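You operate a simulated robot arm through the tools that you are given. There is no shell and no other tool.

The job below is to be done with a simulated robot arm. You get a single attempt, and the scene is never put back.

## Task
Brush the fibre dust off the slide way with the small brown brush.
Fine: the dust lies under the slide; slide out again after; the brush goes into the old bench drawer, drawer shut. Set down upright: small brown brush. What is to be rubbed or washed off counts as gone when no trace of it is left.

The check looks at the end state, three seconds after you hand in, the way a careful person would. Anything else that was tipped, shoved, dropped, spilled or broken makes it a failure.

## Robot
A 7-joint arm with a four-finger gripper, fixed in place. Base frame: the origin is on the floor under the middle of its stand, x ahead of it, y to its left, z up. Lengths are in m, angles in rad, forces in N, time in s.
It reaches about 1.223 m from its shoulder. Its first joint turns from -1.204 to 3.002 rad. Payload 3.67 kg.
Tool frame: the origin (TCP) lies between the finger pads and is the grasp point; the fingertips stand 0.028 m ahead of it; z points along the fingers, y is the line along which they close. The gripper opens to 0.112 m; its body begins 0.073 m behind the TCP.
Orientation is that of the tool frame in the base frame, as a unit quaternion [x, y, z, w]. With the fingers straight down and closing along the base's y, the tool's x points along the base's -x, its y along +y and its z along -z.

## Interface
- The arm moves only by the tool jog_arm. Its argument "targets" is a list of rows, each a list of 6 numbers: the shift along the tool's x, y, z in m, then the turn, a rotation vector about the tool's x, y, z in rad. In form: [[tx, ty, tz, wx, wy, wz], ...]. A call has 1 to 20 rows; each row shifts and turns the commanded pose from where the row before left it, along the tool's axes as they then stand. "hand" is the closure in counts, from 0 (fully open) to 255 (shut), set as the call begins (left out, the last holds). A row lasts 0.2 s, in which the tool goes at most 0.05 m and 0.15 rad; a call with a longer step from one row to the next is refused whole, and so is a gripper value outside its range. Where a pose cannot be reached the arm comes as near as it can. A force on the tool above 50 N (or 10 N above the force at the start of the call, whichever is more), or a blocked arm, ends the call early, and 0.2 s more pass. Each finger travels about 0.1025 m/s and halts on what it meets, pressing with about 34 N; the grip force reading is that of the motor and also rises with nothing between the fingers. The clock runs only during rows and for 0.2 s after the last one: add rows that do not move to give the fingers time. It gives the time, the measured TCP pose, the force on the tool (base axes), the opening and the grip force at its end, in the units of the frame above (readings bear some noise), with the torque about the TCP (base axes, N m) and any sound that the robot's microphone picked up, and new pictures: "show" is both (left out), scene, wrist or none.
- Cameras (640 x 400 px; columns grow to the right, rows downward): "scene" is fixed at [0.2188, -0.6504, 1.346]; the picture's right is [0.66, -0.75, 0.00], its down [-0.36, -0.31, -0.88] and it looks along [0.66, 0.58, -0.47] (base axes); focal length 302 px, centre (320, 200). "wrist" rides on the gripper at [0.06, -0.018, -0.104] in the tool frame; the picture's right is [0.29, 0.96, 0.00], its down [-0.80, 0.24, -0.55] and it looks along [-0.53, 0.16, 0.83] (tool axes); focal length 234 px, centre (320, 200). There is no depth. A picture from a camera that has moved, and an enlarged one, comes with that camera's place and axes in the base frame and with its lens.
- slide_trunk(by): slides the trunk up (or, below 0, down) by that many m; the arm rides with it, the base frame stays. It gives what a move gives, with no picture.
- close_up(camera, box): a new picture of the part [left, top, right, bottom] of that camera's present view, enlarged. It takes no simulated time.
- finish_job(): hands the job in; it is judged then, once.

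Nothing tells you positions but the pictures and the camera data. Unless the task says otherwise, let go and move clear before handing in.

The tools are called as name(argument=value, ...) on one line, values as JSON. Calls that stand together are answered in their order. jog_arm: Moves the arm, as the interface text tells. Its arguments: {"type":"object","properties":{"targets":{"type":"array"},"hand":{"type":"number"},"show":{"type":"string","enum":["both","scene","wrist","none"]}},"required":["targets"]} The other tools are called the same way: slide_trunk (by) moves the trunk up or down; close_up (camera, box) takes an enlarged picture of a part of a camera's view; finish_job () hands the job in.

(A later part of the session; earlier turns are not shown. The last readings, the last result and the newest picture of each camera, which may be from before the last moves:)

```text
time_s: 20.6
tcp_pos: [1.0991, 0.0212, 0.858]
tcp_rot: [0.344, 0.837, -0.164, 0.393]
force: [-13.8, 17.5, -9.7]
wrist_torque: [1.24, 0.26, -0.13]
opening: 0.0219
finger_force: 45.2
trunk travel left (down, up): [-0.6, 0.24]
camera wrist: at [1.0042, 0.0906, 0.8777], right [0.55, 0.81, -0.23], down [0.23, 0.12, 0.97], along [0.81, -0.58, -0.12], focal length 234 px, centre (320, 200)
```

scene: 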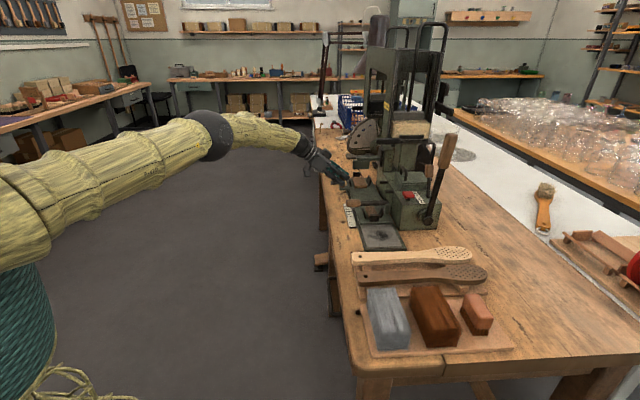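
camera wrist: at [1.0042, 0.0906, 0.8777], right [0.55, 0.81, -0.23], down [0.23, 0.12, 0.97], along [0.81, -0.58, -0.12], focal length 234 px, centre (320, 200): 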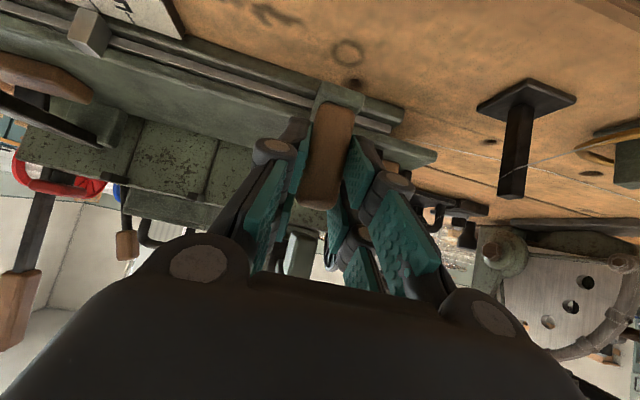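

jog_arm(targets=[[0.002, 0.007, -0.002, 0, 0, 0], [0.001, 0.01, -0.002, 0, 0, 0], [0, 0.01, 0, 0, 0, 0], [0, 0, 0, 0, 0, 0]])

close_up(camera="scene", box=[330, 170, 420, 260])

```text
time_s: 21.6
tcp_pos: [1.1094, 0.0301, 0.8585]
tcp_rot: [0.345, 0.836, -0.165, 0.393]
force: [-1.4, 0.7, -12.6]
wrist_torque: [-0.59, -0.83, -0.29]
opening: 0.022
finger_force: 45.1
out of reach, approached as far as the arm can: row 3
trunk travel left (down, up): [-0.6, 0.24]
camera wrist: at [1.0133, 0.0999, 0.8777], right [0.55, 0.8, -0.23], down [0.23, 0.12, 0.97], along [0.8, -0.58, -0.12], focal length 234 px, centre (320, 200)
```

scene: 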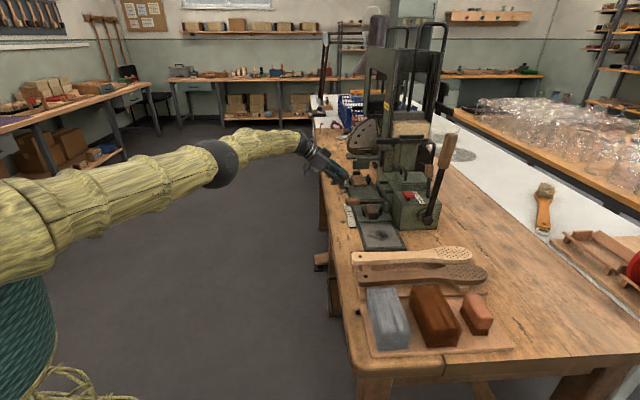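
wrist: 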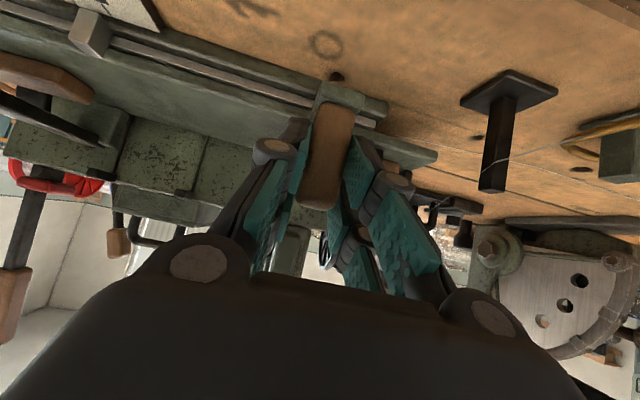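

```text
4.44 times, centred on (375, 215) of scene
camera zoom: at [0.2188, -0.6504, 1.346], right [0.66, -0.75, 0.0], down [-0.36, -0.31, -0.88], along [0.66, 0.58, -0.47], focal length 1344 px, centre (76, 133)
```

zoom: 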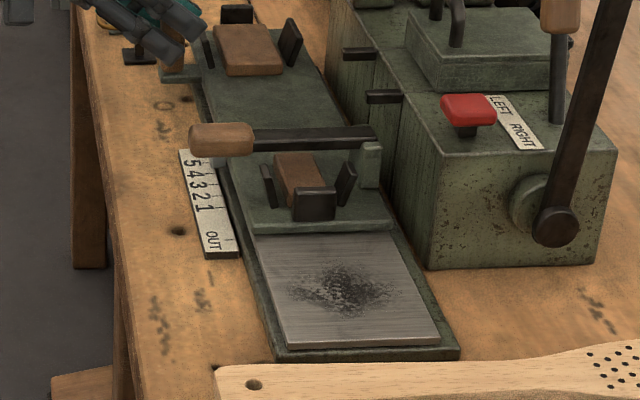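

The slide is deep enough: the dust has clear margin on all sides. I'll open the fingers partly, since a black post stands nearby, and back away.

jog_arm(targets=[[0, 0, 0, 0, 0, 0], [0, 0, 0, 0, 0, 0], [0, 0, -0.03, 0, 0, 0], [0, 0, -0.04, 0, 0, 0], [0, 0, -0.04, 0, 0, 0], [0, 0, -0.04, 0, 0, 0], [0, 0, 0, 0, 0, 0]], hand=130)

close_up(camera="scene", box=[330, 170, 420, 260])

```text
time_s: 23.2
tcp_pos: [1.0268, 0.1103, 0.9524]
tcp_rot: [0.345, 0.836, -0.166, 0.392]
force: [0.3, 0.9, 0.4]
wrist_torque: [-0.01, -0.01, -0.02]
opening: 0.0549
finger_force: 0.0
trunk travel left (down, up): [-0.6, 0.24]
camera wrist: at [0.9311, 0.1805, 0.9726], right [0.55, 0.81, -0.23], down [0.23, 0.12, 0.97], along [0.8, -0.58, -0.12], focal length 234 px, centre (320, 200)
```

scene: 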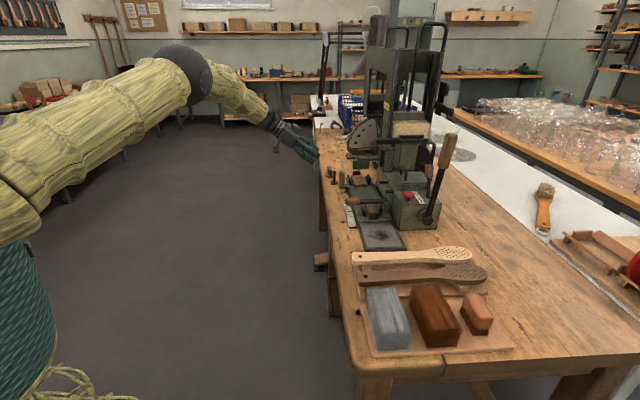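
wrist: 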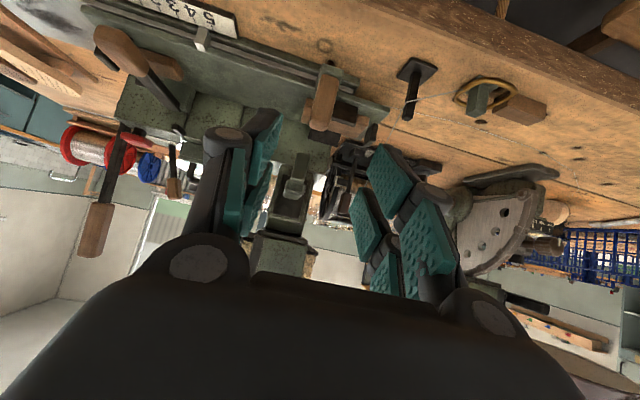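

```text
4.44 times, centred on (375, 215) of scene
camera zoom: at [0.2188, -0.6504, 1.346], right [0.66, -0.75, 0.0], down [-0.36, -0.31, -0.88], along [0.66, 0.58, -0.47], focal length 1344 px, centre (76, 133)
```

zoom: 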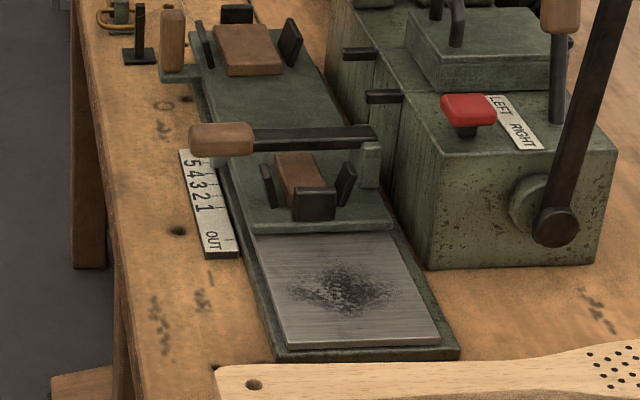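

The way is exposed. Next I'll study the bench drawer below the front edge, so I'm moving the hand back into the aisle to look at it.

jog_arm(targets=[[0, -0.045, 0, 0, 0.06, 0], [0, -0.045, 0, 0, 0.06, 0], [0, -0.045, 0, 0, 0.06, 0], [0, -0.045, 0, 0, 0.06, 0], [0, -0.045, 0, 0, 0.06, 0], [0, -0.045, 0, 0, 0.06, 0], [0, -0.045, 0, 0, 0.06, 0], [0, -0.045, 0, 0, 0.06, 0], [0.0368, 0, -0.0156, 0, 0, 0], [0.0368, 0, -0.0156, 0, 0, 0], [0.0368, 0, -0.0156, 0, 0, 0], [0.0368, 0, -0.0156, 0, 0, 0], [0.0368, 0, -0.0156, 0, 0, 0], [0, 0, 0, 0, 0, 0]], hand=0)

```text
time_s: 24.6
tcp_pos: [0.802, -0.094, 0.8392]
tcp_rot: [0.377, 0.904, -0.123, 0.161]
force: [0.4, -0.2, 0.4]
wrist_torque: [-0.01, -0.03, -0.01]
opening: 0.1122
finger_force: 0.1
trunk travel left (down, up): [-0.6, 0.24]
stopped in row 7: the arm was blocked; the commanded pose is now the measured one
camera wrist: at [0.7289, -0.0339, 0.9128], right [0.5, 0.84, -0.21], down [0.59, -0.16, 0.79], along [0.63, -0.52, -0.58], focal length 234 px, centre (320, 200)
```

scene: 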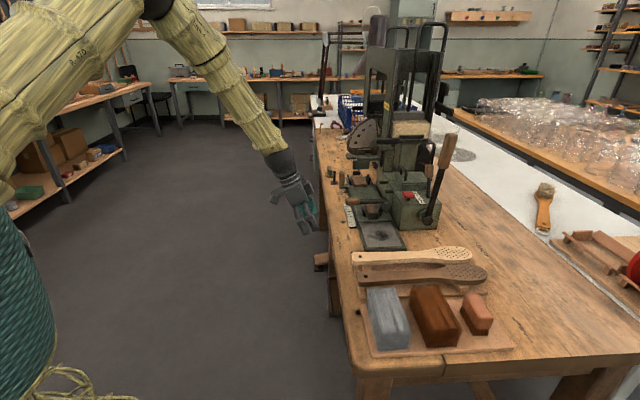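
wrist: 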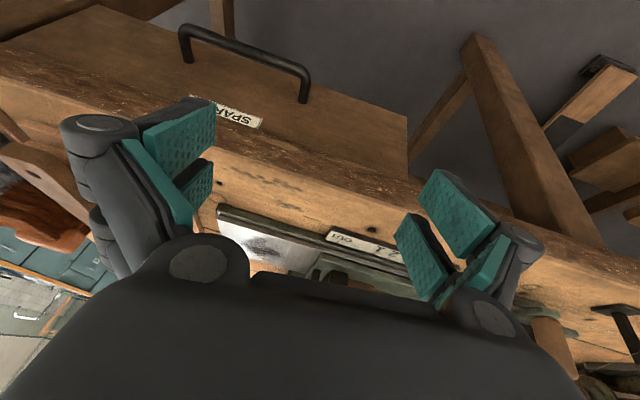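

The arm hit a joint limit in that pose, but nothing was touched. I can see the drawer with a label and a bow handle, so I'll look closer.

close_up(camera="wrist", box=[0, 0, 420, 200])

close_up(camera="wrist", box=[140, 0, 340, 125])

close_up(camera="scene", box=[300, 230, 380, 330])

```text
1.52 times, centred on (210, 100) of wrist
camera zoom: at [0.7289, -0.0339, 0.9128], right [0.5, 0.84, -0.21], down [0.59, -0.16, 0.79], along [0.63, -0.52, -0.58], focal length 357 px, centre (488, 352)
```

zoom: 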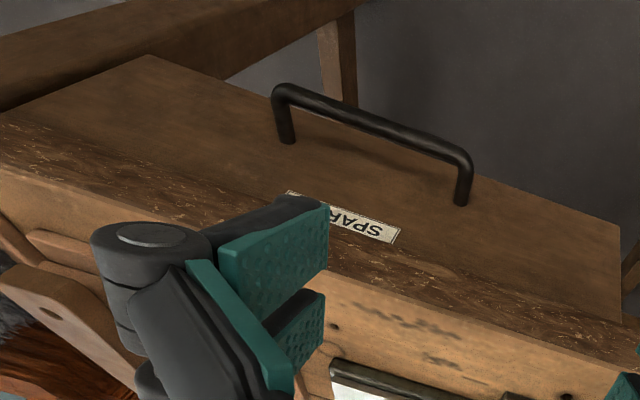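

```text
3.20 times, centred on (240, 62) of wrist
camera zoom: at [0.7289, -0.0339, 0.9128], right [0.5, 0.84, -0.21], down [0.59, -0.16, 0.79], along [0.63, -0.52, -0.58], focal length 749 px, centre (576, 640)
```

zoom: 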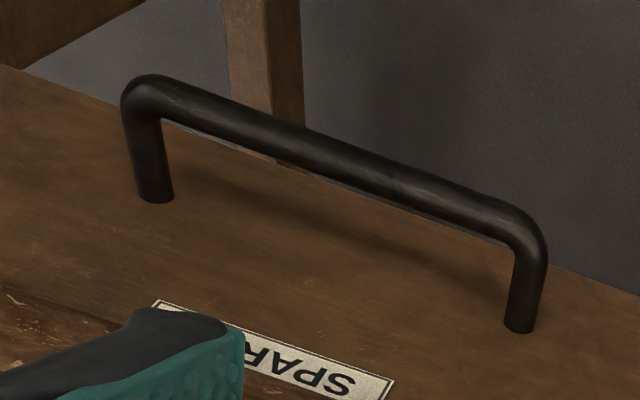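

```text
4.00 times, centred on (340, 280) of scene
camera zoom: at [0.2188, -0.6504, 1.346], right [0.66, -0.75, 0.0], down [-0.36, -0.31, -0.88], along [0.66, 0.58, -0.47], focal length 1210 px, centre (240, -120)
```

zoom: 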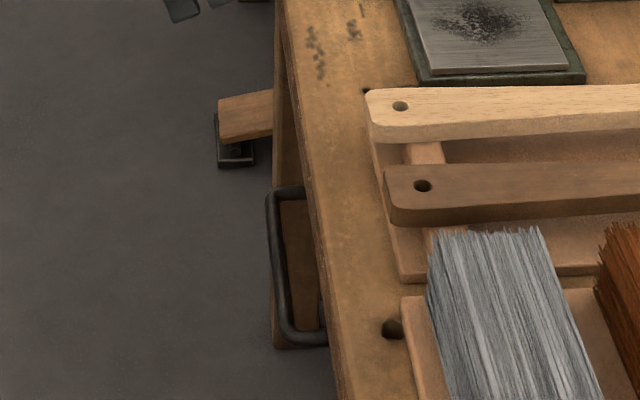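

The drawer face is at about n=0.72. Its handle bar is at n≈0.685, z≈0.643, spanning u 0.31–0.455, and it's recessed under the bench edge, so I'll grip it with the hand pointing horizontally. First I'll rise and roll the wrist away from its limit.

jog_arm(targets=[[-0.0173, -0.0045, -0.0414, 0, 0, 0], [-0.0173, -0.0045, -0.0414, 0, 0, 0], [-0.0173, -0.0045, -0.0414, 0, 0, 0], [0, 0, 0, 0, 0, -0.131], [0, 0, 0, 0, 0, -0.131], [0, 0, 0, 0, 0, -0.131], [0, 0, 0, 0, 0, -0.131], [0, 0, 0, 0, 0, -0.131], [0, 0, 0, 0, 0, -0.131], [0, 0, 0, 0, 0, 0]])

```text
time_s: 25.5
tcp_pos: [0.7638, -0.1122, 0.8457]
tcp_rot: [0.386, 0.909, -0.141, 0.074]
force: [0.8, -0.3, 0.1]
wrist_torque: [0.0, -0.01, 0.02]
opening: 0.112
finger_force: 0.1
trunk travel left (down, up): [-0.6, 0.24]
stopped in row 4: the arm was blocked; the commanded pose is now the measured one
camera wrist: at [0.7075, -0.0521, 0.9341], right [0.49, 0.83, -0.26], down [0.71, -0.21, 0.67], along [0.5, -0.52, -0.69], focal length 234 px, centre (320, 200)
```

scene: 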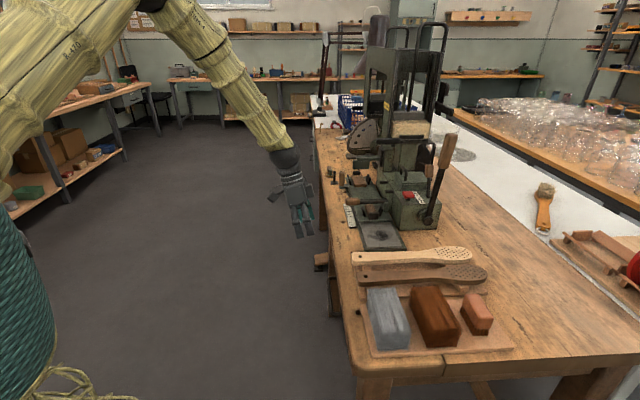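
wrist: 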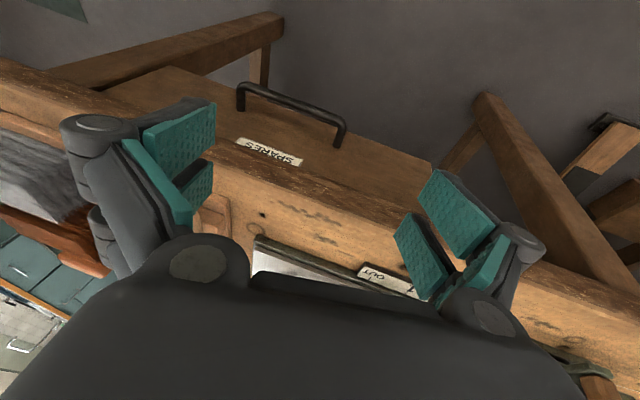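

The arm is hung up on a joint limit. I'll try unrolling the wrist on its own first.

jog_arm(targets=[[0, 0, 0, 0, 0, -0.1], [0, 0, 0, 0, 0, -0.1], [0, 0, 0, 0, 0, -0.1], [0, 0, 0, 0, 0, -0.1]], hand=0)

```text
time_s: 26.5
tcp_pos: [0.7651, -0.1088, 0.8502]
tcp_rot: [0.193, 0.968, -0.155, 0.046]
force: [-0.1, 0.0, -0.1]
wrist_torque: [0.02, 0.01, 0.0]
opening: 0.1117
finger_force: 0.0
trunk travel left (down, up): [-0.6, 0.24]
camera wrist: at [0.6995, -0.0721, 0.9429], right [0.11, 0.94, -0.31], down [0.81, 0.1, 0.58], along [0.57, -0.32, -0.76], focal length 234 px, centre (320, 200)
```

scene: 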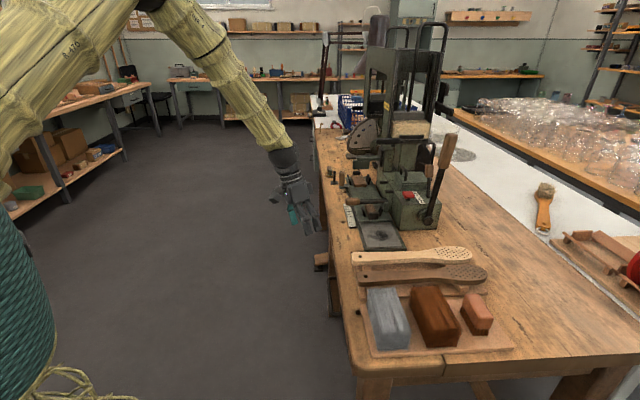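
wrist: 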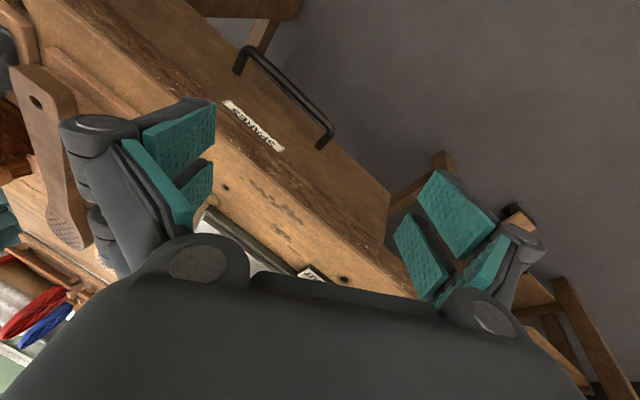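

Unrolling works, so it was a hand-roll limit in the positive direction. I'll go up and keep unrolling the other way.

jog_arm(targets=[[-0.006, -0.0113, -0.038, 0, 0, 0], [-0.006, -0.0113, -0.038, 0, 0, 0], [-0.006, -0.0113, -0.038, 0, 0, 0], [0, 0, 0, 0, 0, -0.13], [0, 0, 0, 0, 0, -0.13], [0, 0, 0, 0, 0, -0.13], [0, 0, 0, 0, 0, -0.13], [0, 0, 0, 0, 0, -0.13], [0, 0, 0, 0, 0, -0.13], [0, 0, 0, 0, 0, -0.13], [0, 0, 0, 0, 0, -0.13], [0, 0, 0, 0, 0, -0.13], [0, 0, 0, 0, 0, 0]])

```text
time_s: 29.3
tcp_pos: [0.7636, -0.111, 0.9696]
tcp_rot: [-0.372, 0.914, -0.154, -0.047]
force: [-1.0, -0.3, -0.7]
wrist_torque: [-0.01, -0.05, 0.0]
opening: 0.1119
finger_force: 0.0
trunk travel left (down, up): [-0.6, 0.24]
camera wrist: at [0.7306, -0.1302, 1.0839], right [-0.87, 0.46, -0.18], down [0.39, 0.87, 0.31], along [0.29, 0.2, -0.94], focal length 234 px, centre (320, 200)
```

scene: 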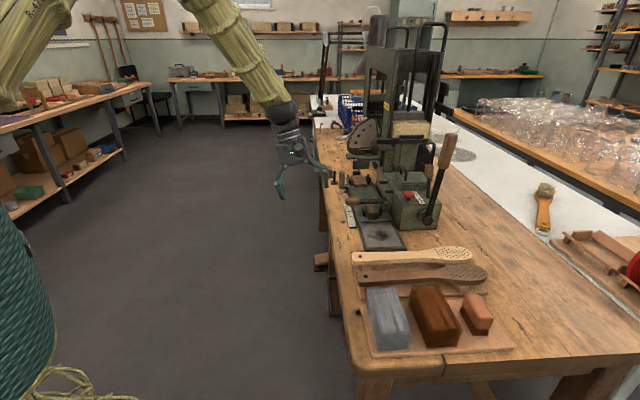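
wrist: 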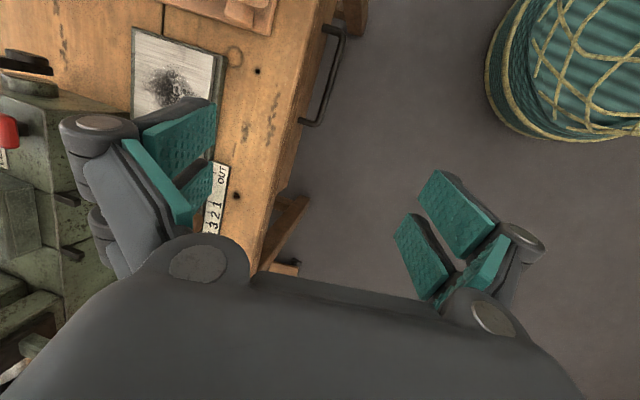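

Rolling works in this direction. I'll back away into the aisle and pitch the hand toward horizontal, pointing at the bench with the fingers closing vertically.

jog_arm(targets=[[0.0015, 0.0388, -0.0098, 0, 0, 0], [0.0015, 0.0388, -0.0098, 0, 0, 0], [0.0015, 0.0388, -0.0098, 0, 0, 0], [0, 0, 0, 0, -0.1, 0], [0, 0, 0, 0, -0.1, 0], [0, 0, 0, 0.13, 0, 0], [0, 0, 0, 0.13, 0, 0], [0, 0, 0, 0.13, 0, 0], [0, 0, 0, 0.13, 0, 0], [0, 0, 0, 0.13, 0, 0], [0, 0, 0, 0, 0, 0]])

```text
time_s: 30.9
tcp_pos: [0.6892, -0.0496, 0.9854]
tcp_rot: [-0.338, 0.917, -0.183, 0.103]
force: [0.2, 0.1, -0.4]
wrist_torque: [-0.04, 0.0, 0.01]
opening: 0.1119
finger_force: 0.0
trunk travel left (down, up): [-0.6, 0.24]
stopped in row 8: the arm was blocked; the commanded pose is now the measured one
camera wrist: at [0.6237, -0.0748, 1.0838], right [-0.77, 0.48, -0.41], down [0.28, 0.84, 0.46], along [0.57, 0.24, -0.79], focal length 234 px, centre (320, 200)
```

scene: 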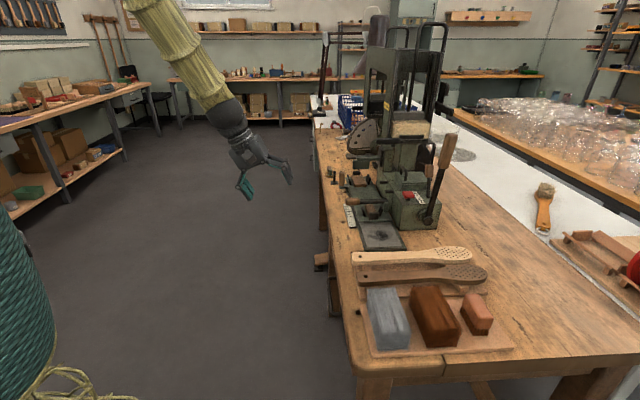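
wrist: 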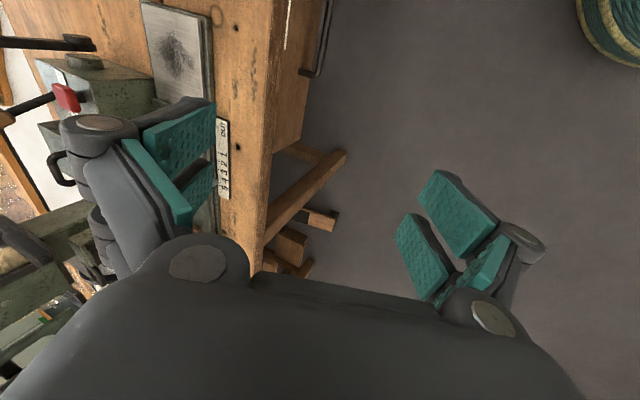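

The hand can't bend upward past the forearm line from this trunk height. Lowering the trunk will flatten the forearm, so I'll ease the tilt back, move up, then lower the trunk in stages.

jog_arm(targets=[[0, 0, 0, -0.1, 0, 0], [0, 0, 0, -0.1, 0, 0], [0, 0, -0.04, 0, 0, 0], [0, 0, -0.04, 0, 0, 0], [0, 0, -0.04, 0, 0, 0], [0, 0, 0, 0, 0, 0]])

slide_trunk(by=-0.25)

```text
time_s: 32.3
tcp_pos: [0.6691, -0.0338, 1.0999]
tcp_rot: [-0.348, 0.93, -0.091, 0.067]
force: [0.9, 0.3, 0.5]
wrist_torque: [-0.01, -0.01, -0.02]
opening: 0.112
finger_force: 0.0
trunk travel left (down, up): [-0.6, 0.24]
camera wrist: at [0.6164, -0.0746, 1.2003], right [-0.82, 0.52, -0.23], down [0.34, 0.77, 0.54], along [0.45, 0.37, -0.81], focal length 234 px, centre (320, 200)
```

scene: 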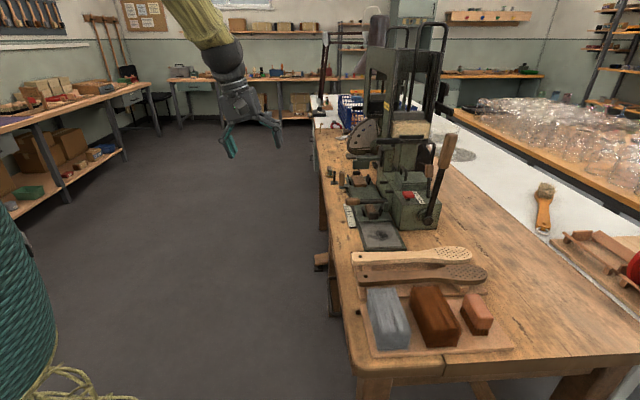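
wrist: 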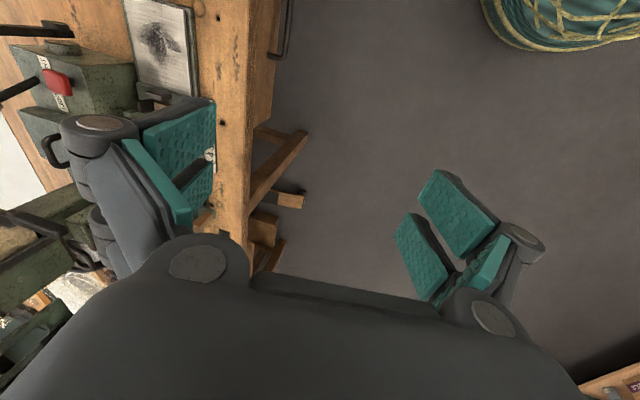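

```text
time_s: 34.9
tcp_pos: [0.6674, -0.0326, 0.851]
tcp_rot: [-0.348, 0.931, -0.092, 0.068]
force: [0.0, -1.5, 0.4]
wrist_torque: [0.02, 0.02, 0.02]
opening: 0.1119
finger_force: 0.0
trunk travel left (down, up): [-0.35, 0.49]
```

jog_arm(targets=[[-0.0025, -0.00875, -0.039, 0, 0, 0], [-0.0025, -0.00875, -0.039, 0, 0, 0], [-0.0025, -0.00875, -0.039, 0, 0, 0], [-0.0025, -0.00875, -0.039, 0, 0, 0], [-0.0025, -0.00875, -0.039, 0, 0, 0], [-0.0025, -0.00875, -0.039, 0, 0, 0], [0, 0, 0, 0, 0, 0]], show="scene")

slide_trunk(by=-0.25)

```text
time_s: 36.5
tcp_pos: [0.6659, -0.0296, 1.0917]
tcp_rot: [-0.348, 0.931, -0.092, 0.067]
force: [-0.2, 0.3, -0.1]
wrist_torque: [-0.01, 0.0, 0.0]
opening: 0.1118
finger_force: 0.1
trunk travel left (down, up): [-0.35, 0.49]
```

scene: 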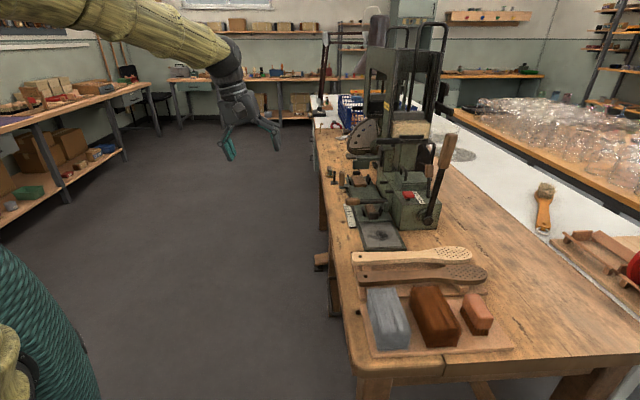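

```text
time_s: 39.1
tcp_pos: [0.6663, -0.0294, 0.8404]
tcp_rot: [-0.348, 0.931, -0.092, 0.067]
force: [0.2, 0.3, 0.0]
wrist_torque: [0.01, 0.0, -0.02]
opening: 0.1119
finger_force: 0.1
trunk travel left (down, up): [-0.1, 0.74]
```

jog_arm(targets=[[0, 0, 0, 0.13, 0, 0], [0, 0, 0, 0.13, 0, 0], [0, 0, 0, 0.13, 0, 0], [0, 0, 0, 0.13, 0, 0], [0, 0, 0, 0.13, 0, 0], [0, 0, 0, 0.13, 0, 0], [0, 0, 0, 0, 0, 0]])

```text
time_s: 40.7
tcp_pos: [0.667, -0.03, 0.841]
tcp_rot: [-0.296, 0.825, -0.44, 0.195]
force: [0.6, -0.3, -0.6]
wrist_torque: [-0.02, 0.0, 0.0]
opening: 0.112
finger_force: 0.1
trunk travel left (down, up): [-0.1, 0.74]
camera wrist: at [0.5688, -0.0154, 0.9079], right [-0.52, 0.23, -0.82], down [0.2, 0.97, 0.14], along [0.83, -0.09, -0.55], focal length 234 px, centre (320, 200)
```

scene: 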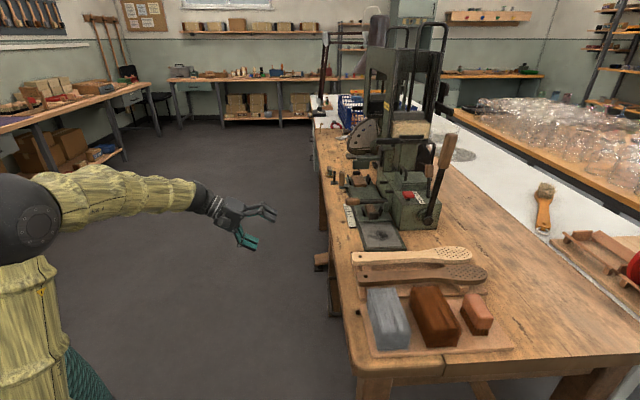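
wrist: 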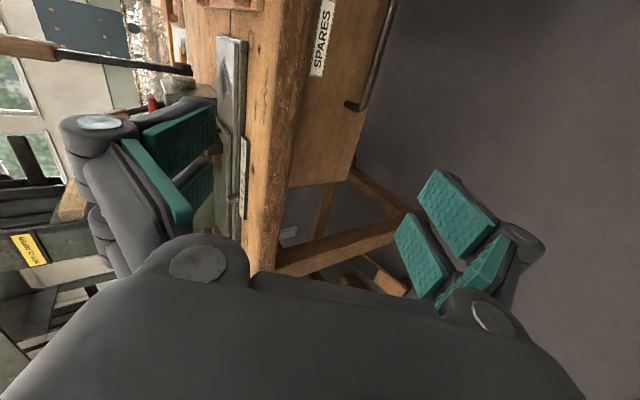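

The hand now points forward freely with the low trunk, and the SPARES drawer and handle are in view. I'll finish the tilt to near horizontal and lower toward handle height.

jog_arm(targets=[[0, 0, 0, 0.1, 0, 0], [0, 0, 0, 0.1, 0, 0], [0, 0, 0, 0.1, 0, 0], [0, 0, 0, 0.1, 0, 0], [0, 0, 0, 0.05, 0, 0], [0, 0, 0, 0, 0, 0]])

```text
time_s: 42.1
tcp_pos: [0.6709, -0.0376, 0.8355]
tcp_rot: [-0.246, 0.716, -0.604, 0.251]
force: [0.4, -0.3, 0.0]
wrist_torque: [0.0, 0.0, 0.01]
opening: 0.112
finger_force: 0.0
trunk travel left (down, up): [-0.1, 0.74]
camera wrist: at [0.5594, -0.0042, 0.8636], right [-0.26, -0.04, -0.96], down [0.23, 0.97, -0.11], along [0.94, -0.25, -0.25], focal length 234 px, centre (320, 200)
```

scene: 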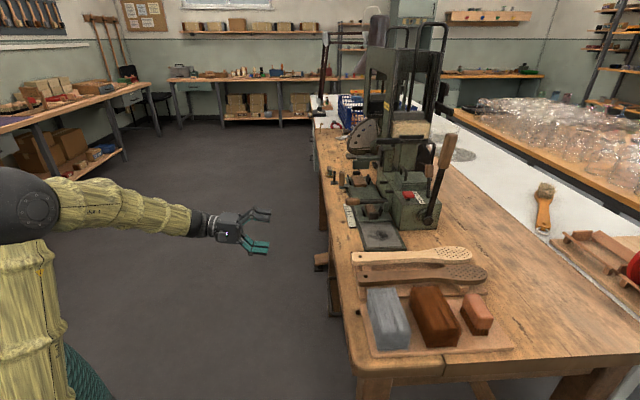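
wrist: 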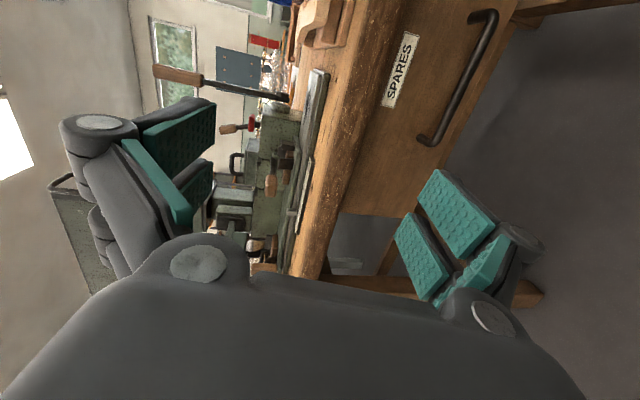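

jog_arm(targets=[[0, 0, 0, 0, -0.03, -0.032], [0, 0, 0, 0, -0.03, -0.032], [0.0134, 0.0385, 0, 0, 0, 0], [0.0134, 0.0385, 0, 0, 0, 0], [0.0134, 0.0385, 0, 0, 0, 0], [0.0134, 0.0385, 0, 0, 0, 0], [0.0134, 0.0385, 0, 0, 0, 0], [0, 0, 0.03, 0, 0, 0], [0, 0, 0.03, 0, 0, 0], [0, 0, 0, 0, 0, 0]], hand=90)

```text
time_s: 44.5
tcp_pos: [0.6501, -0.1224, 0.6636]
tcp_rot: [-0.255, 0.725, -0.58, 0.27]
force: [0.5, 0.0, 1.1]
wrist_torque: [0.03, 0.01, -0.01]
opening: 0.0723
finger_force: 0.1
trunk travel left (down, up): [-0.1, 0.74]
stopped in row 10: the arm was blocked; the commanded pose is now the measured one
camera wrist: at [0.5357, -0.095, 0.6936], right [-0.26, -0.01, -0.96], down [0.18, 0.98, -0.06], along [0.95, -0.19, -0.26], focal length 234 px, centre (320, 200)
```

scene: 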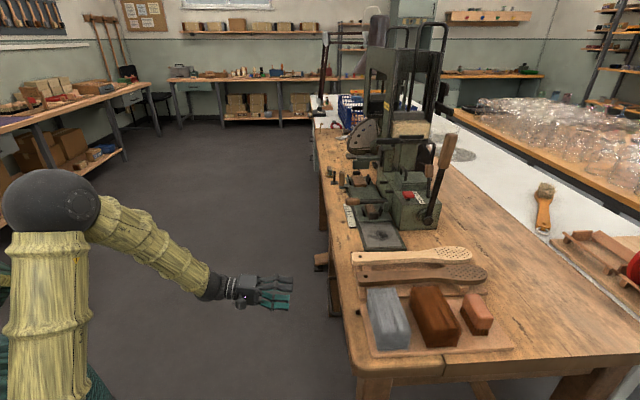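
wrist: 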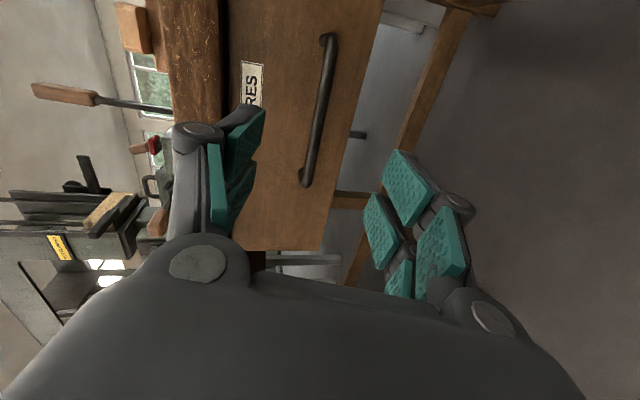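

Close to the handle, but at the bend limit again. I'll raise the arm a little and use the last of the trunk's downward travel.

jog_arm(targets=[[-0.0038, -0.0392, -0.0072, 0, 0, 0], [-0.0038, -0.0392, -0.0072, 0, 0, 0], [0, 0, 0, 0, 0, 0]], show="none")

slide_trunk(by=-0.1)

jog_arm(targets=[[0, 0, 0, 0.04, 0, 0], [0, 0, 0, 0.04, 0, 0], [0, 0, 0, 0, 0, 0]])

```text
time_s: 45.3
tcp_pos: [0.6492, -0.1243, 0.7371]
tcp_rot: [-0.257, 0.731, -0.574, 0.265]
force: [-0.4, -0.5, 1.0]
wrist_torque: [0.06, 0.01, 0.1]
opening: 0.0724
finger_force: 0.1
trunk travel left (down, up): [-0.1, 0.74]
```

```text
time_s: 46.6
tcp_pos: [0.6508, -0.1238, 0.637]
tcp_rot: [-0.257, 0.731, -0.573, 0.266]
force: [1.2, 0.5, 0.9]
wrist_torque: [0.02, 0.02, -0.01]
opening: 0.0723
finger_force: 0.1
trunk travel left (down, up): [0.0, 0.84]
```

```text
time_s: 47.4
tcp_pos: [0.6518, -0.1288, 0.6245]
tcp_rot: [-0.25, 0.717, -0.594, 0.266]
force: [-0.5, -0.5, -0.1]
wrist_torque: [0.02, 0.01, -0.02]
opening: 0.0726
finger_force: 0.2
trunk travel left (down, up): [0.0, 0.84]
camera wrist: at [0.5388, -0.0987, 0.6519], right [-0.25, -0.03, -0.97], down [0.2, 0.98, -0.09], along [0.95, -0.21, -0.24], focal length 234 px, centre (320, 200)
```

scene: 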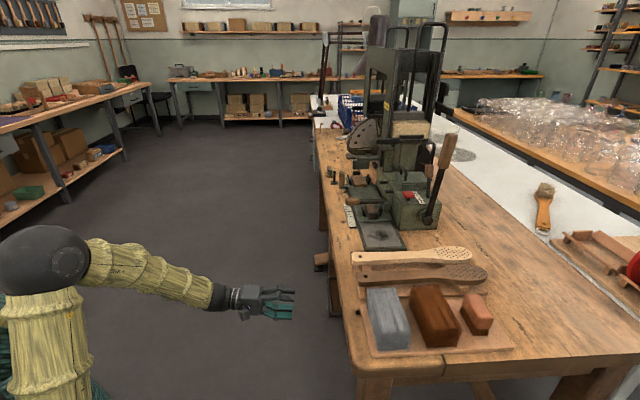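
wrist: 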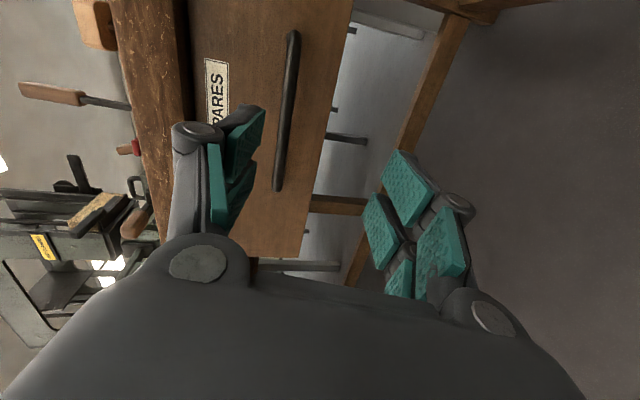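

The handle bar sits slightly above the tool axis. I'll line up and approach in two stages.

jog_arm(targets=[[-0.009, -0.0165, 0.0, 0, 0, 0], [-0.0095, -0.0165, 0.02, 0, 0, 0], [0, 0, 0.02, 0, 0, 0], [0, 0, 0.02, 0, 0, 0], [0, 0, 0, 0, 0, 0]])

```text
time_s: 48.6
tcp_pos: [0.7079, -0.1688, 0.6584]
tcp_rot: [-0.244, 0.719, -0.591, 0.273]
force: [0.4, -0.2, -0.7]
wrist_torque: [0.01, 0.01, 0.01]
opening: 0.0723
finger_force: 0.1
trunk travel left (down, up): [0.0, 0.84]
camera wrist: at [0.5942, -0.1392, 0.6854], right [-0.24, -0.02, -0.97], down [0.2, 0.98, -0.07], along [0.95, -0.21, -0.23], focal length 234 px, centre (320, 200)
```

scene: 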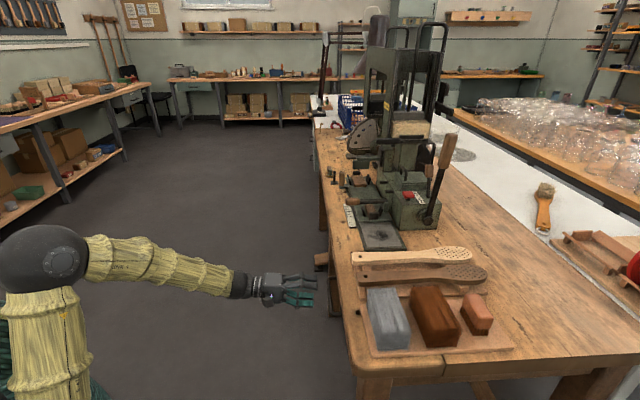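
wrist: 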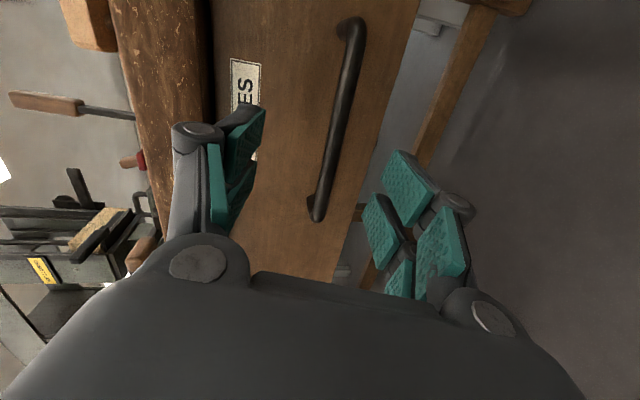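

jog_arm(targets=[[0, 0.004, 0.02, 0, 0, 0], [0, 0.004, 0.02, 0, 0, 0], [0, 0, 0.018, 0, 0, 0], [0, 0, 0, 0, 0, 0]])

```text
time_s: 49.6
tcp_pos: [0.741, -0.2193, 0.6643]
tcp_rot: [-0.223, 0.731, -0.576, 0.29]
force: [-4.7, 21.8, -10.9]
wrist_torque: [0.45, 0.41, 0.63]
opening: 0.0913
finger_force: 13.1
trunk travel left (down, up): [0.0, 0.84]
camera wrist: at [0.6264, -0.1889, 0.6888], right [-0.2, 0.04, -0.98], down [0.21, 0.98, -0.01], along [0.96, -0.21, -0.2], focal length 234 px, centre (320, 200)
```

scene: 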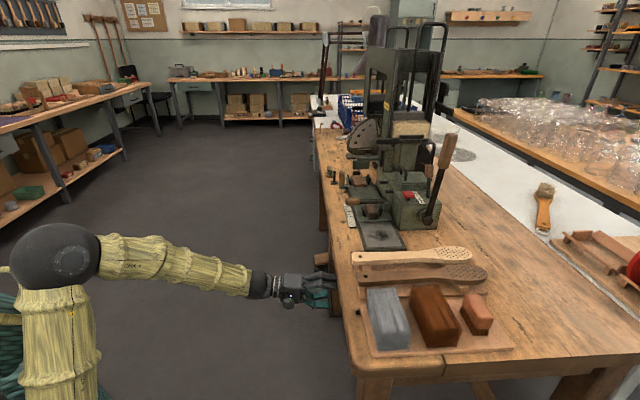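
wrist: 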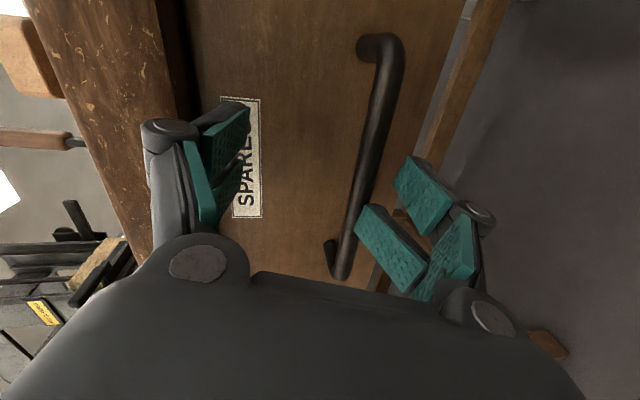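

The upper finger grazed the drawer face and the roll drifted. I'll back off slightly, fix the roll, and lower onto the bar's height.

jog_arm(targets=[[0, 0, -0.02, 0, 0, 0], [0, 0, -0.005, 0, 0, -0.085], [0, 0, 0, 0, 0, -0.085], [0, 0.01, 0, 0, 0, 0], [0, 0.01, 0, 0, 0, 0], [0, 0, 0, 0, 0, 0]], hand=110)

```text
time_s: 51.2
tcp_pos: [0.723, -0.205, 0.6421]
tcp_rot: [-0.284, 0.714, -0.597, 0.232]
force: [0.2, -0.2, -0.6]
wrist_torque: [0.0, 0.01, 0.03]
opening: 0.0641
finger_force: 0.1
trunk travel left (down, up): [0.0, 0.84]
stopped in row 6: the arm was blocked; the commanded pose is now the measured one
camera wrist: at [0.6131, -0.1742, 0.6779], right [-0.33, -0.08, -0.94], down [0.18, 0.97, -0.14], along [0.93, -0.22, -0.31], focal length 234 px, centre (320, 200)
```

scene: 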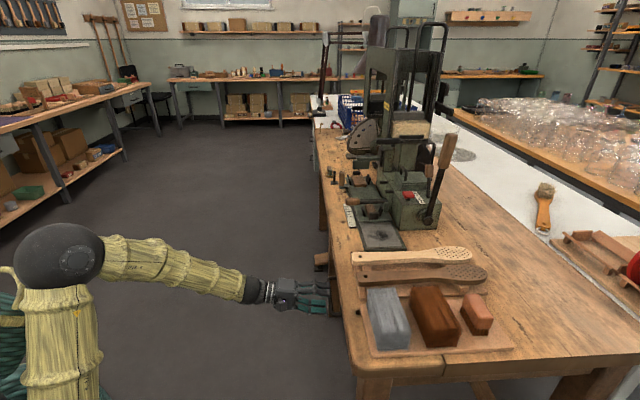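
wrist: 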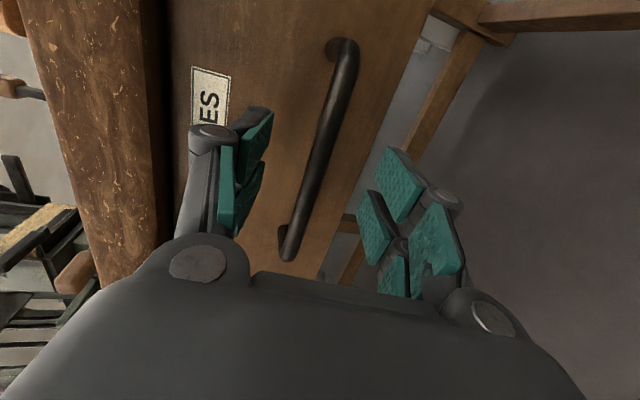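

The alignment is good now: the tool axis passes through the bar. I'll move forward a touch and close on it.

jog_arm(targets=[[0, 0, 0.008, 0, 0, 0], [0, 0, 0.007, 0, 0, 0], [0, 0, 0, 0, 0, 0]], hand=110)

jog_arm(targets=[[0, 0, 0, 0, 0, 0], [0, 0, 0, 0, 0, 0], [0, 0, 0, 0, 0, 0]], hand=255)

```text
time_s: 52.0
tcp_pos: [0.7347, -0.2216, 0.6473]
tcp_rot: [-0.275, 0.722, -0.588, 0.239]
force: [0.5, -0.3, 0.2]
wrist_torque: [0.01, 0.02, -0.02]
opening: 0.0638
finger_force: 0.0
trunk travel left (down, up): [0.0, 0.84]
camera wrist: at [0.6226, -0.1915, 0.683], right [-0.32, -0.04, -0.95], down [0.19, 0.98, -0.11], along [0.93, -0.21, -0.31], focal length 234 px, centre (320, 200)
```

scene: 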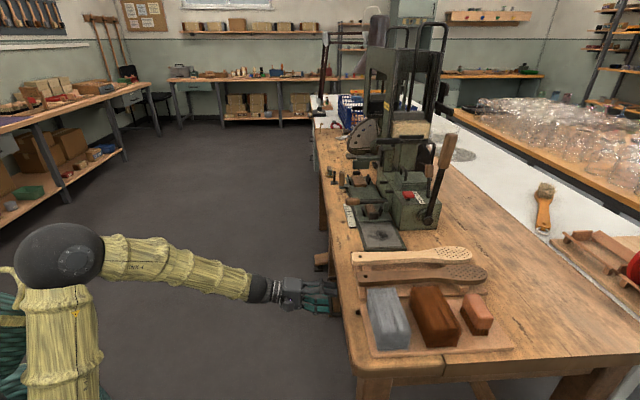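
wrist: 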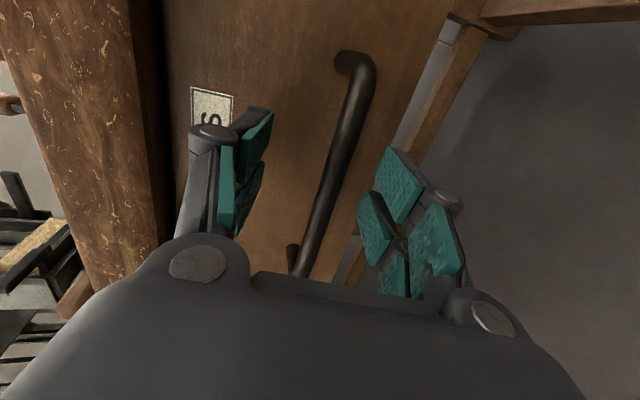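

```text
time_s: 52.8
tcp_pos: [0.7335, -0.2212, 0.6396]
tcp_rot: [-0.278, 0.724, -0.586, 0.235]
force: [-25.9, 6.0, -31.6]
wrist_torque: [-0.97, 1.86, 1.75]
opening: 0.0129
finger_force: 45.5
trunk travel left (down, up): [0.0, 0.84]
camera wrist: at [0.6229, -0.1917, 0.6774], right [-0.33, -0.04, -0.94], down [0.18, 0.98, -0.11], along [0.93, -0.21, -0.32], focal length 234 px, centre (320, 200)
```

scene: 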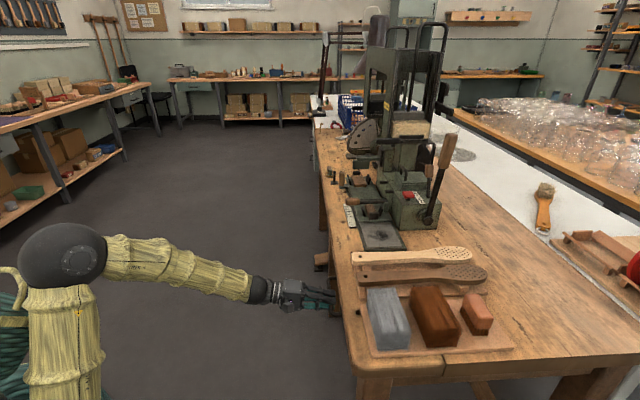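
wrist: 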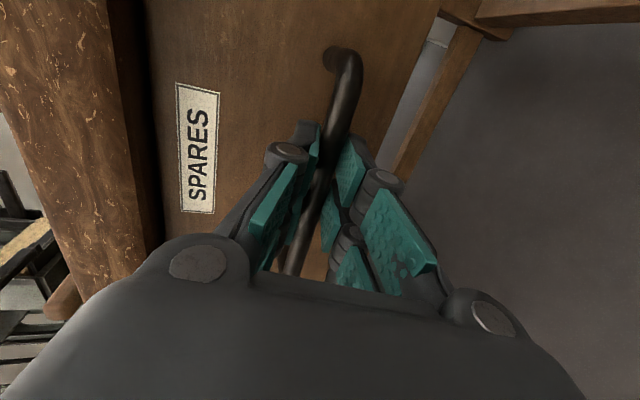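

The bar is gripped. I'll relieve the vertical load and start pulling the drawer straight out.

jog_arm(targets=[[0, 0.006, 0, 0, 0, 0], [0.0006, 0.003, -0.0147, 0, 0, 0], [0.0006, 0.003, -0.0147, 0, 0, 0], [0.0006, 0.003, -0.0147, 0, 0, 0], [0.0006, 0.003, -0.0147, 0, 0, 0], [0, 0, 0, 0, 0, 0]])

```text
time_s: 53.4
tcp_pos: [0.733, -0.2247, 0.6396]
tcp_rot: [-0.27, 0.736, -0.572, 0.243]
force: [-1.4, 37.1, 15.3]
wrist_torque: [-1.7, 1.5, 1.0]
opening: 0.0151
finger_force: 44.7
trunk travel left (down, up): [0.0, 0.84]
stopped in row 2: the force on the tool passed its limit at 86 N (the readings are from after the stop); the commanded pose is now the measured one
camera wrist: at [0.6223, -0.1961, 0.678], right [-0.33, 0.0, -0.95], down [0.19, 0.98, -0.06], along [0.93, -0.2, -0.32], focal length 234 px, centre (320, 200)
```

scene: 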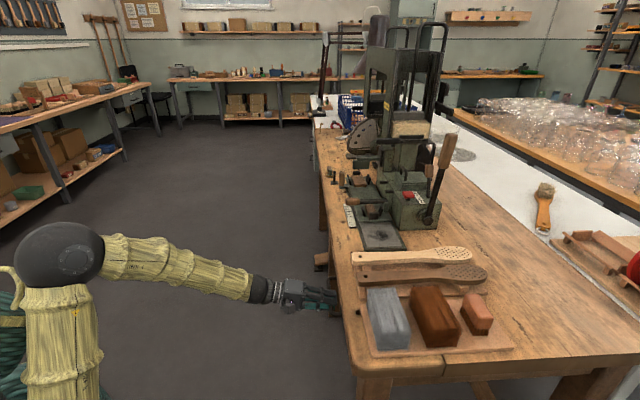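
wrist: 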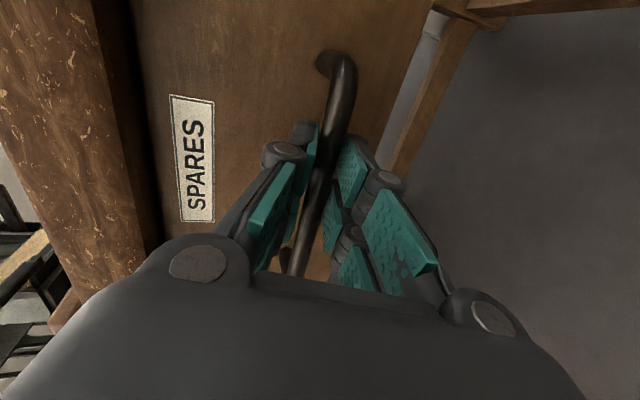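

The forearm is at its bend limit here. I'll pitch the hand downward around the bar to free the wrist.

jog_arm(targets=[[0, -0.001, 0, -0.06, 0, 0], [0, -0.001, 0, -0.06, 0, 0], [0, -0.001, 0, -0.06, 0, 0], [0, -0.001, 0, -0.06, 0, 0], [0, 0, 0, 0, 0, 0]])

```text
time_s: 54.6
tcp_pos: [0.7306, -0.2287, 0.6411]
tcp_rot: [-0.294, 0.801, -0.479, 0.207]
force: [-9.3, -6.9, -0.3]
wrist_torque: [-1.28, 1.34, 1.48]
opening: 0.015
finger_force: 45.2
trunk travel left (down, up): [0.0, 0.84]
camera wrist: at [0.6284, -0.21, 0.7008], right [-0.47, 0.16, -0.87], down [0.19, 0.98, 0.08], along [0.86, -0.12, -0.49], focal length 234 px, centre (320, 200)
```

scene: 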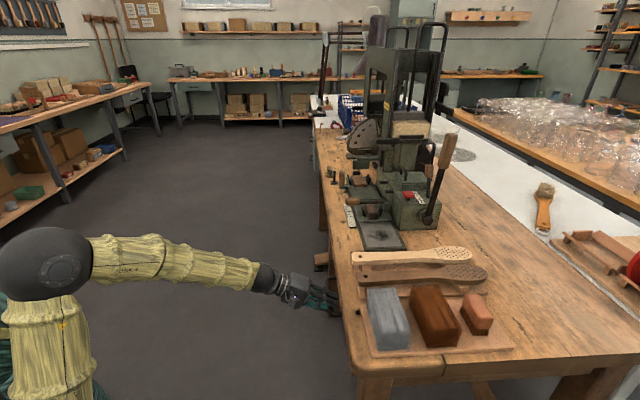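
wrist: 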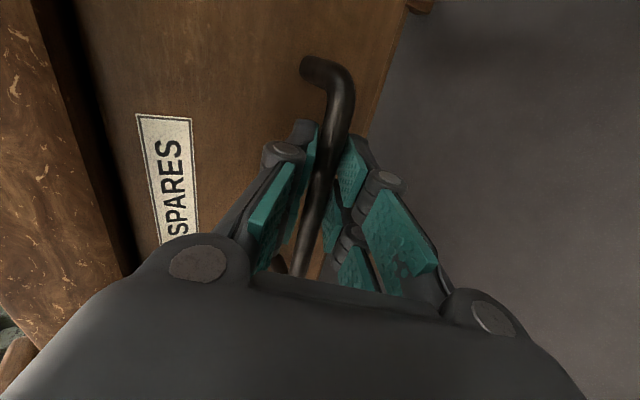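

The forces have eased. I'll pull straight out in small steps.

jog_arm(targets=[[0.0025, 0.0022, -0.0045, 0, 0, 0], [0.0005, 0.0045, -0.0089, 0, 0, 0], [0.0005, 0.0045, -0.0089, 0, 0, 0], [0.0005, 0.0045, -0.0089, 0, 0, 0], [0.0005, 0.0045, -0.0089, 0, 0, 0], [0, 0, 0, 0, 0, 0]])

```text
time_s: 55.0
tcp_pos: [0.7335, -0.2322, 0.6406]
tcp_rot: [-0.292, 0.804, -0.475, 0.209]
force: [2.1, -0.2, 23.2]
wrist_torque: [-0.99, 0.9, 2.34]
opening: 0.0157
finger_force: 44.5
trunk travel left (down, up): [0.0, 0.84]
stopped in row 2: the force on the tool passed its limit at 63 N (the readings are from after the stop); the commanded pose is now the measured one
camera wrist: at [0.6301, -0.2126, 0.7009], right [-0.47, 0.17, -0.86], down [0.19, 0.98, 0.09], along [0.86, -0.12, -0.49], focal length 234 px, centre (320, 200)
```

scene: 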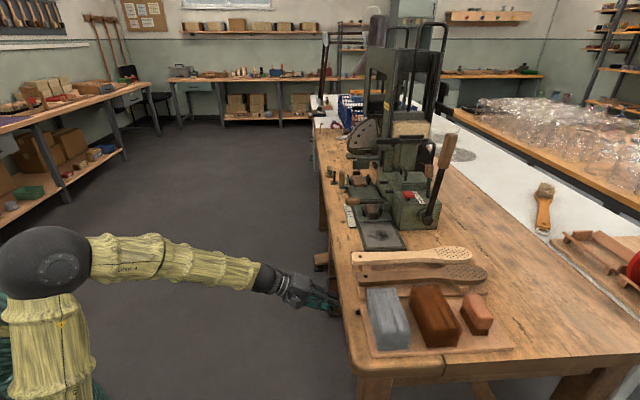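
wrist: 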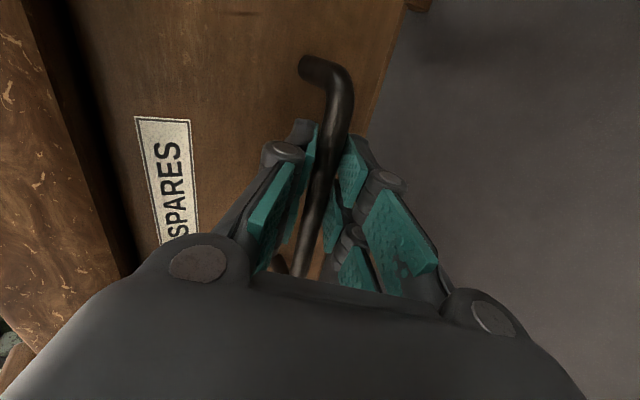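

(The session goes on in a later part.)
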